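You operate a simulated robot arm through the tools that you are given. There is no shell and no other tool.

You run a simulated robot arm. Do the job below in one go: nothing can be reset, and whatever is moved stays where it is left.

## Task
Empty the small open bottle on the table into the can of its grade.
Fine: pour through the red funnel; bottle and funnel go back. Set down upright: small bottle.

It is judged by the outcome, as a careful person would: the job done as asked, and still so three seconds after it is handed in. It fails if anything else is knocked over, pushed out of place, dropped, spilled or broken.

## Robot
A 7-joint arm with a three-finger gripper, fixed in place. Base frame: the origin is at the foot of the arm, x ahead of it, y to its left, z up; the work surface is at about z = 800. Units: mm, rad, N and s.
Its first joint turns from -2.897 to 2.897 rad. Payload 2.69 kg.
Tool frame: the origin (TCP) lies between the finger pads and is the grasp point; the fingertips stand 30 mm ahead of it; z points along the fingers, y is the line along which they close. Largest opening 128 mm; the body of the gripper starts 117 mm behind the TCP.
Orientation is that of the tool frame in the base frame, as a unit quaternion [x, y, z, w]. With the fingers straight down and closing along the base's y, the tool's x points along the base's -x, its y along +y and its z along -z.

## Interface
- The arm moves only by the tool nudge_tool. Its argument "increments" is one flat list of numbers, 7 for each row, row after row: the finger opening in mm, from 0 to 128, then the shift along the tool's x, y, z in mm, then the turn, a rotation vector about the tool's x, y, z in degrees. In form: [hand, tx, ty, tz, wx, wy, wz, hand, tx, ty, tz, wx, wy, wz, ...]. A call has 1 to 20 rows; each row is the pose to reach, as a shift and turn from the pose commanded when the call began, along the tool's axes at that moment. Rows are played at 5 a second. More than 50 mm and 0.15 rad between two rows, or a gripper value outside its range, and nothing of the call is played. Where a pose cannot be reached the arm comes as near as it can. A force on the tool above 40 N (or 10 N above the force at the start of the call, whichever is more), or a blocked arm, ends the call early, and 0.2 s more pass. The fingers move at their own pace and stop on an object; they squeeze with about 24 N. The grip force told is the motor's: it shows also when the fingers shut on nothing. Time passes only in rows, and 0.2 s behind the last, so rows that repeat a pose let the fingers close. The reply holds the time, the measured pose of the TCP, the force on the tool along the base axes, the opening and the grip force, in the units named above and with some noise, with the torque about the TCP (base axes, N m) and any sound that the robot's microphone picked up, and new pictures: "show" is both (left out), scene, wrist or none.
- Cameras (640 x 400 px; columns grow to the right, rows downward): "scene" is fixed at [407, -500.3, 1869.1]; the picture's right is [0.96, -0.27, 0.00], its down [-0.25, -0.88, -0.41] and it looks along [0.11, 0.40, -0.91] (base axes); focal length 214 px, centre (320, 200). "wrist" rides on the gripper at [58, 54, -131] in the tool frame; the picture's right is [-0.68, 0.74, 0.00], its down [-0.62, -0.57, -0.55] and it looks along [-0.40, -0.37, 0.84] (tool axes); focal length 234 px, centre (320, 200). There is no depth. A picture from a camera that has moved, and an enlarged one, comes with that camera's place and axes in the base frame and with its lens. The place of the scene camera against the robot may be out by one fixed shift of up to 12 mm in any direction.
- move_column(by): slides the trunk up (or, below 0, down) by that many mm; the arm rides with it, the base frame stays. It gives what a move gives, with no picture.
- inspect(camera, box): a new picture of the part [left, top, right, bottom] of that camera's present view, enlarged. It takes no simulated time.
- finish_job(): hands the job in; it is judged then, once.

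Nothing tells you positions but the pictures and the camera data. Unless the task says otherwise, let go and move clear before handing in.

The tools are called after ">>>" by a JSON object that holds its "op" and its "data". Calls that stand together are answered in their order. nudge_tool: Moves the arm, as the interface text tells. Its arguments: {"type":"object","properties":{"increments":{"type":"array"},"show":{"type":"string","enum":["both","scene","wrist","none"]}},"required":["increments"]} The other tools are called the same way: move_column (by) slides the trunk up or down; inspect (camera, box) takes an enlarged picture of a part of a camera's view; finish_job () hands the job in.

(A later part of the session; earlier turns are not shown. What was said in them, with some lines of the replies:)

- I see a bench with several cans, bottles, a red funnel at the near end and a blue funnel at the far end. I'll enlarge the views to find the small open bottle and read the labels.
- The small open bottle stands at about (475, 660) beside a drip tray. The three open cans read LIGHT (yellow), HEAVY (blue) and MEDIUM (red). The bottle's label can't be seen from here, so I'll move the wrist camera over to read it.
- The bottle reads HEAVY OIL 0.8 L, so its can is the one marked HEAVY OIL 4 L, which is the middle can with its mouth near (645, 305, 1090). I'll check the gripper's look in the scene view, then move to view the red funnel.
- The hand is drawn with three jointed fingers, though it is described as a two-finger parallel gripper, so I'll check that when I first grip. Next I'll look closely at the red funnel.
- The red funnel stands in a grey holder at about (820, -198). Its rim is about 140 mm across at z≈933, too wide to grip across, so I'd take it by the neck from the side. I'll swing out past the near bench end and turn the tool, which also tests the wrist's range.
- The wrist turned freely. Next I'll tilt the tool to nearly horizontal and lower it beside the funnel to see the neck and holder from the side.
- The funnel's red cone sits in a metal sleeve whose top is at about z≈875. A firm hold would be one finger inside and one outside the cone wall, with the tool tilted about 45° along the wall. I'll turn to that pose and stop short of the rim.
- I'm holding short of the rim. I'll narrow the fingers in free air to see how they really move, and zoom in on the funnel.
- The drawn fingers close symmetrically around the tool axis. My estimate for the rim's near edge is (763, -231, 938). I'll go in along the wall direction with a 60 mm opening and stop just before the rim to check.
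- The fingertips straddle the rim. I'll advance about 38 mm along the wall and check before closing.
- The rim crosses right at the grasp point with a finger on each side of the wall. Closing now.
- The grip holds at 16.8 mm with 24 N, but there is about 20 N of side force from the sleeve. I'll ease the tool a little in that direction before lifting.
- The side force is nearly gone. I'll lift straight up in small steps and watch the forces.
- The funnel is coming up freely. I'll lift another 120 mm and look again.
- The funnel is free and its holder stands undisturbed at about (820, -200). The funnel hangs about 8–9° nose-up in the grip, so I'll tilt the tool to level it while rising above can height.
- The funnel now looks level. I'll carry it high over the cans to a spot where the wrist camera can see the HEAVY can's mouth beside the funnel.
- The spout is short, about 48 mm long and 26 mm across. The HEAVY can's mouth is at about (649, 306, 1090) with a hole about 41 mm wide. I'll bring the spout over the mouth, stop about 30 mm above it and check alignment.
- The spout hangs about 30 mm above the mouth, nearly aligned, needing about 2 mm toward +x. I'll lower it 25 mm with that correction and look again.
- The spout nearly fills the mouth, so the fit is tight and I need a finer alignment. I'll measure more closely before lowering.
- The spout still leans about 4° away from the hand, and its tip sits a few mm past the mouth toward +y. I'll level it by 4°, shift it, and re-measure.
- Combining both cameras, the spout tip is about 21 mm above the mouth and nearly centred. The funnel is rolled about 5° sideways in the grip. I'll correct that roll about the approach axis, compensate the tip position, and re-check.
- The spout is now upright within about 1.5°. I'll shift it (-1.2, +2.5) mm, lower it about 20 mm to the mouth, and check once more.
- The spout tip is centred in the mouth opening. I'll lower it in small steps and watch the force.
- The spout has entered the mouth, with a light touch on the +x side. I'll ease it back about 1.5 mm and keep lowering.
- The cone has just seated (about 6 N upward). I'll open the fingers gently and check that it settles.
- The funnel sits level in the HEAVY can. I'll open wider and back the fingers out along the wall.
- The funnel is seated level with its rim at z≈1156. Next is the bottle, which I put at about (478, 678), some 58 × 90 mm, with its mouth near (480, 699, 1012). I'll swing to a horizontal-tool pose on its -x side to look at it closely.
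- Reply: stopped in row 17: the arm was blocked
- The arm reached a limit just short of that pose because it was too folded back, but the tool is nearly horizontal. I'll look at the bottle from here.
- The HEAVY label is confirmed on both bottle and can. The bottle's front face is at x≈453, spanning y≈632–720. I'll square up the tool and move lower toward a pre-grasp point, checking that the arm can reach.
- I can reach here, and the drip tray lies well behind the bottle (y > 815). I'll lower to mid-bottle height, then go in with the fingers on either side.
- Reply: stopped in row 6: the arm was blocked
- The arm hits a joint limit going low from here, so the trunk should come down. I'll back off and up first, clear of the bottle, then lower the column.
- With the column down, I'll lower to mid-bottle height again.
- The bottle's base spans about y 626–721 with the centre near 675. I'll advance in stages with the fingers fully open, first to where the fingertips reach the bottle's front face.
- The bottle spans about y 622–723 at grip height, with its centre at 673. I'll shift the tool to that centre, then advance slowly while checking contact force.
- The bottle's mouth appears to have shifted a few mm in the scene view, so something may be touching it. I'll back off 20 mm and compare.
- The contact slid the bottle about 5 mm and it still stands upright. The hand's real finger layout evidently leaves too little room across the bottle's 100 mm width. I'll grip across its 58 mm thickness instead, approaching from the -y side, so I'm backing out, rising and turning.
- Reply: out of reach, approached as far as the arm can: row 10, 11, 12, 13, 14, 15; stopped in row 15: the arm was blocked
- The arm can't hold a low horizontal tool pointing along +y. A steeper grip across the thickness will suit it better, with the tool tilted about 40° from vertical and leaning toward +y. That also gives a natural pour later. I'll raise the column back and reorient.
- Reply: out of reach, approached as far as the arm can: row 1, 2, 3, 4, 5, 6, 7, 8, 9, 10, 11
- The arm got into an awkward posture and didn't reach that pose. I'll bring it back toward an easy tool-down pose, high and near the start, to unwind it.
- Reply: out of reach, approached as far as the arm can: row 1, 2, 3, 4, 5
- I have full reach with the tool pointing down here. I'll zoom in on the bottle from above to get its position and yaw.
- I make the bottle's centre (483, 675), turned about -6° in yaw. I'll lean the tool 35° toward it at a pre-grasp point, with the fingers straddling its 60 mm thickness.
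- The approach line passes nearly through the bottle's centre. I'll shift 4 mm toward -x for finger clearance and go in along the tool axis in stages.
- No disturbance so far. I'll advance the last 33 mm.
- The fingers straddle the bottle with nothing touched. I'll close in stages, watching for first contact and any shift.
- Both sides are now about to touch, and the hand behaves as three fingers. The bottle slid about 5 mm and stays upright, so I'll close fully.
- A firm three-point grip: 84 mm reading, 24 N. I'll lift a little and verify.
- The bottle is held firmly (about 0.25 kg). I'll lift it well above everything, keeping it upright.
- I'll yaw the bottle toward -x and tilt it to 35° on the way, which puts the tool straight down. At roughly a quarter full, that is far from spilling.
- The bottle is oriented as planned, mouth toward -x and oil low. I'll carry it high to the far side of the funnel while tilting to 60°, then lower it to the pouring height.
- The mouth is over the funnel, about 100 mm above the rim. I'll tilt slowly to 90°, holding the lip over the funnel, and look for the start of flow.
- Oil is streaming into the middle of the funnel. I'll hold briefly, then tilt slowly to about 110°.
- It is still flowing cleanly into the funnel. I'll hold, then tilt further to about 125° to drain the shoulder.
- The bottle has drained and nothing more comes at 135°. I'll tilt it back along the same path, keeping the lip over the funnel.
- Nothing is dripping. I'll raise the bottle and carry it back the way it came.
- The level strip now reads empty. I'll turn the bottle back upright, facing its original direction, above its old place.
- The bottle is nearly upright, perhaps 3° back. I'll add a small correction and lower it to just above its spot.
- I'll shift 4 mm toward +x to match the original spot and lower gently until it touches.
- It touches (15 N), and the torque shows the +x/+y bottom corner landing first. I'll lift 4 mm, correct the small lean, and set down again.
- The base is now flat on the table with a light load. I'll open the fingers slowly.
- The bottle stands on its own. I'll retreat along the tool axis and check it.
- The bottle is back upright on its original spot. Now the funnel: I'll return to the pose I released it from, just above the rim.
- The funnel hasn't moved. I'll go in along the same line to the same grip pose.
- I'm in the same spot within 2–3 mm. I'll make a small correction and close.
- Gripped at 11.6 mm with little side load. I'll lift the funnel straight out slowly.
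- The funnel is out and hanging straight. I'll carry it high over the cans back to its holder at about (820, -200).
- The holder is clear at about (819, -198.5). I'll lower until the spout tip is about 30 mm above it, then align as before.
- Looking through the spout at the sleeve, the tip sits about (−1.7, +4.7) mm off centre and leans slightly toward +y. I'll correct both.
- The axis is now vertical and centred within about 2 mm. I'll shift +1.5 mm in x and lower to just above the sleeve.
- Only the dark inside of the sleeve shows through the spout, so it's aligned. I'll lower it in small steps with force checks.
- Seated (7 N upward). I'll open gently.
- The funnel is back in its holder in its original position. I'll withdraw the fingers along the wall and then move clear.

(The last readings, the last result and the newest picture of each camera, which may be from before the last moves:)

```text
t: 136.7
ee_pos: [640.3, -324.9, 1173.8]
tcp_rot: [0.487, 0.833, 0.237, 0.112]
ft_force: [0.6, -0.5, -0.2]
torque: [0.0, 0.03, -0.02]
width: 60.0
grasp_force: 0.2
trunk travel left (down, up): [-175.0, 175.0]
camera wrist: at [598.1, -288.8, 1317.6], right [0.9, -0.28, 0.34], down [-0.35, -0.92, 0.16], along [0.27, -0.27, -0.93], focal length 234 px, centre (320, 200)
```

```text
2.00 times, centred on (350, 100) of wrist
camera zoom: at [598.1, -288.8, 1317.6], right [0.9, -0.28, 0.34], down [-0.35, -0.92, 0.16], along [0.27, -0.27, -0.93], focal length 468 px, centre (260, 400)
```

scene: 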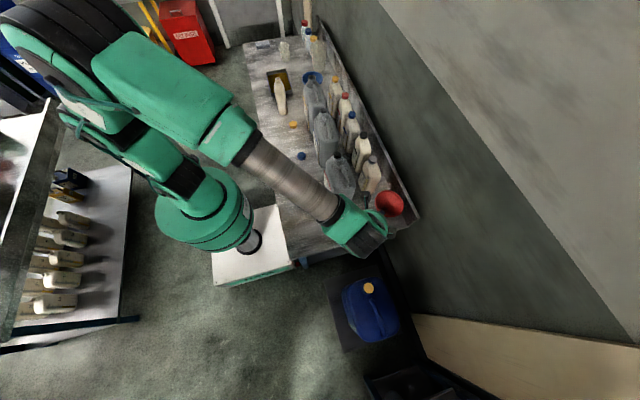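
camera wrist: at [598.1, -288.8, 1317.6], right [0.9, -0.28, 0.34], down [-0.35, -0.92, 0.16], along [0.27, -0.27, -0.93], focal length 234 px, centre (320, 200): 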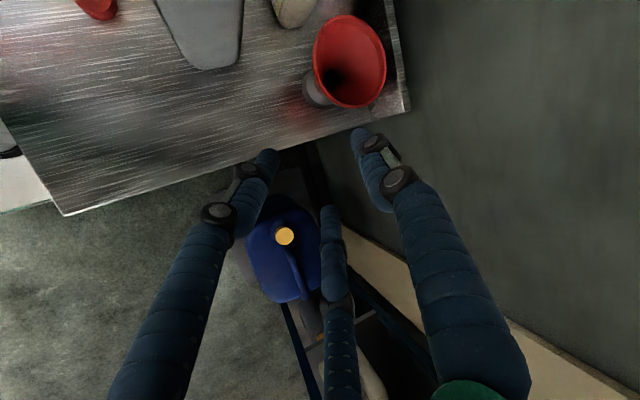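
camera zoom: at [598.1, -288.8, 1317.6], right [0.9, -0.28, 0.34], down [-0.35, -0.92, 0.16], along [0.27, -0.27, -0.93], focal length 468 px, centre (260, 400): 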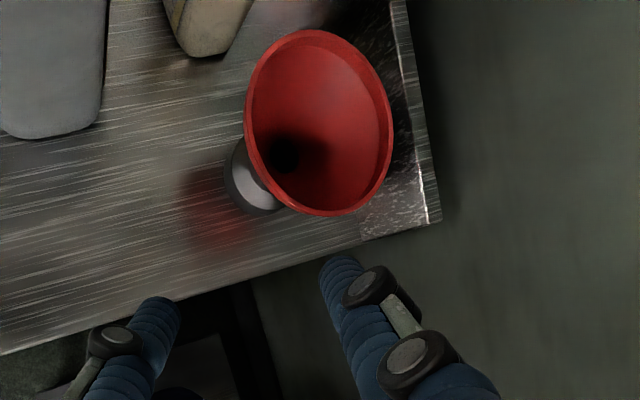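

The funnel sits level in its holder. I'll check the whole bench for spills or displaced items before handing in.

>>> {"op": "inspect", "data": {"camera": "scene", "box": [250, 60, 350, 140]}}

>>> {"op": "inspect", "data": {"camera": "scene", "box": [290, 80, 400, 180]}}

>>> {"op": "inspect", "data": {"camera": "scene", "box": [230, 20, 430, 155]}}

```text
5.00 times, centred on (300, 100) of scene
camera zoom: at [407.0, -500.3, 1869.1], right [0.96, -0.27, 0.0], down [-0.25, -0.88, -0.41], along [0.11, 0.4, -0.91], focal length 1072 px, centre (420, 700)
```

zoom: 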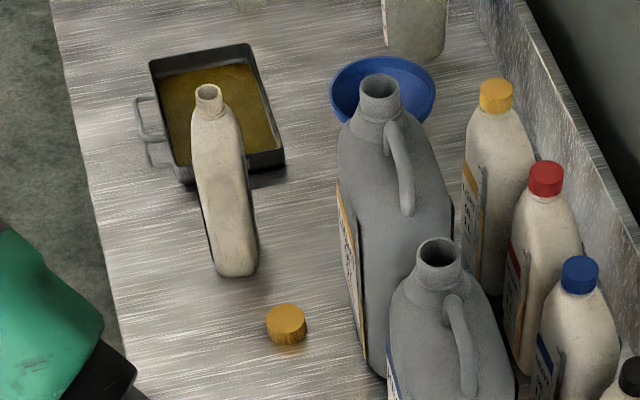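

```text
4.00 times, centred on (345, 130) of scene
camera zoom: at [407.0, -500.3, 1869.1], right [0.96, -0.27, 0.0], down [-0.25, -0.88, -0.41], along [0.11, 0.4, -0.91], focal length 858 px, centre (220, 480)
```

zoom: 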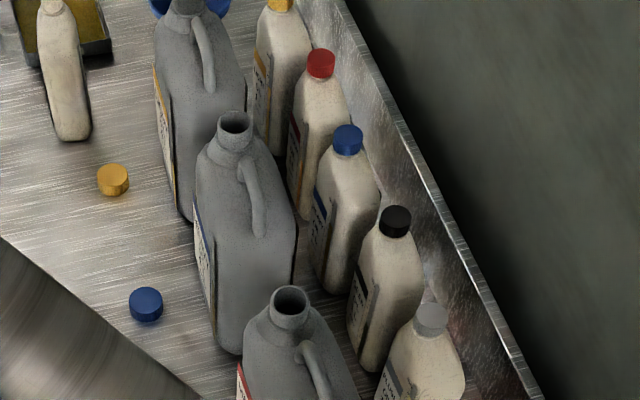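

```text
2.96 times, centred on (330, 88) of scene
camera zoom: at [407.0, -500.3, 1869.1], right [0.96, -0.27, 0.0], down [-0.25, -0.88, -0.41], along [0.11, 0.4, -0.91], focal length 636 px, centre (290, 533)
```

zoom: 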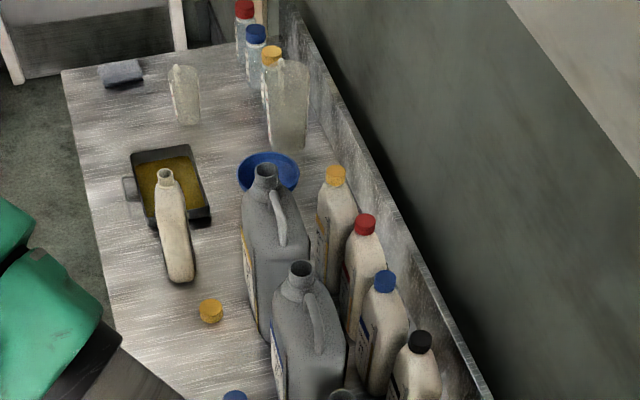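

Everything checks out. The bottle stands upright and empty on its spot, the HEAVY can is in place, the funnel is back in its holder, and there are no spills. The hand is clear, so I'm handing in.

>>> {"op": "finish_job", "data": {}}

```text
The job is handed in.
```

I poured the small bottle (labelled HEAVY OIL 0.8 L) into the HEAVY OIL 4 L can through the red funnel, and I've handed the job in. No verdict has come back yet.

- **Pour:** I tilted the bottle to about 135° until no more oil came out, and its level strip then read empty.
- **Bottle:** I set it down upright within about 5 mm of where it started. The fingers nudged it roughly 10 mm along the bench while I was finding a grip. It stayed upright, and I corrected the shift when putting it back.
- **Funnel:** It is back in its holder, with its rim about 3 mm off its starting position.
- **Rest of the bench:** A final look showed nothing spilled, knocked over or out of place. The HEAVY can may have shifted by a couple of mm when the funnel seated.
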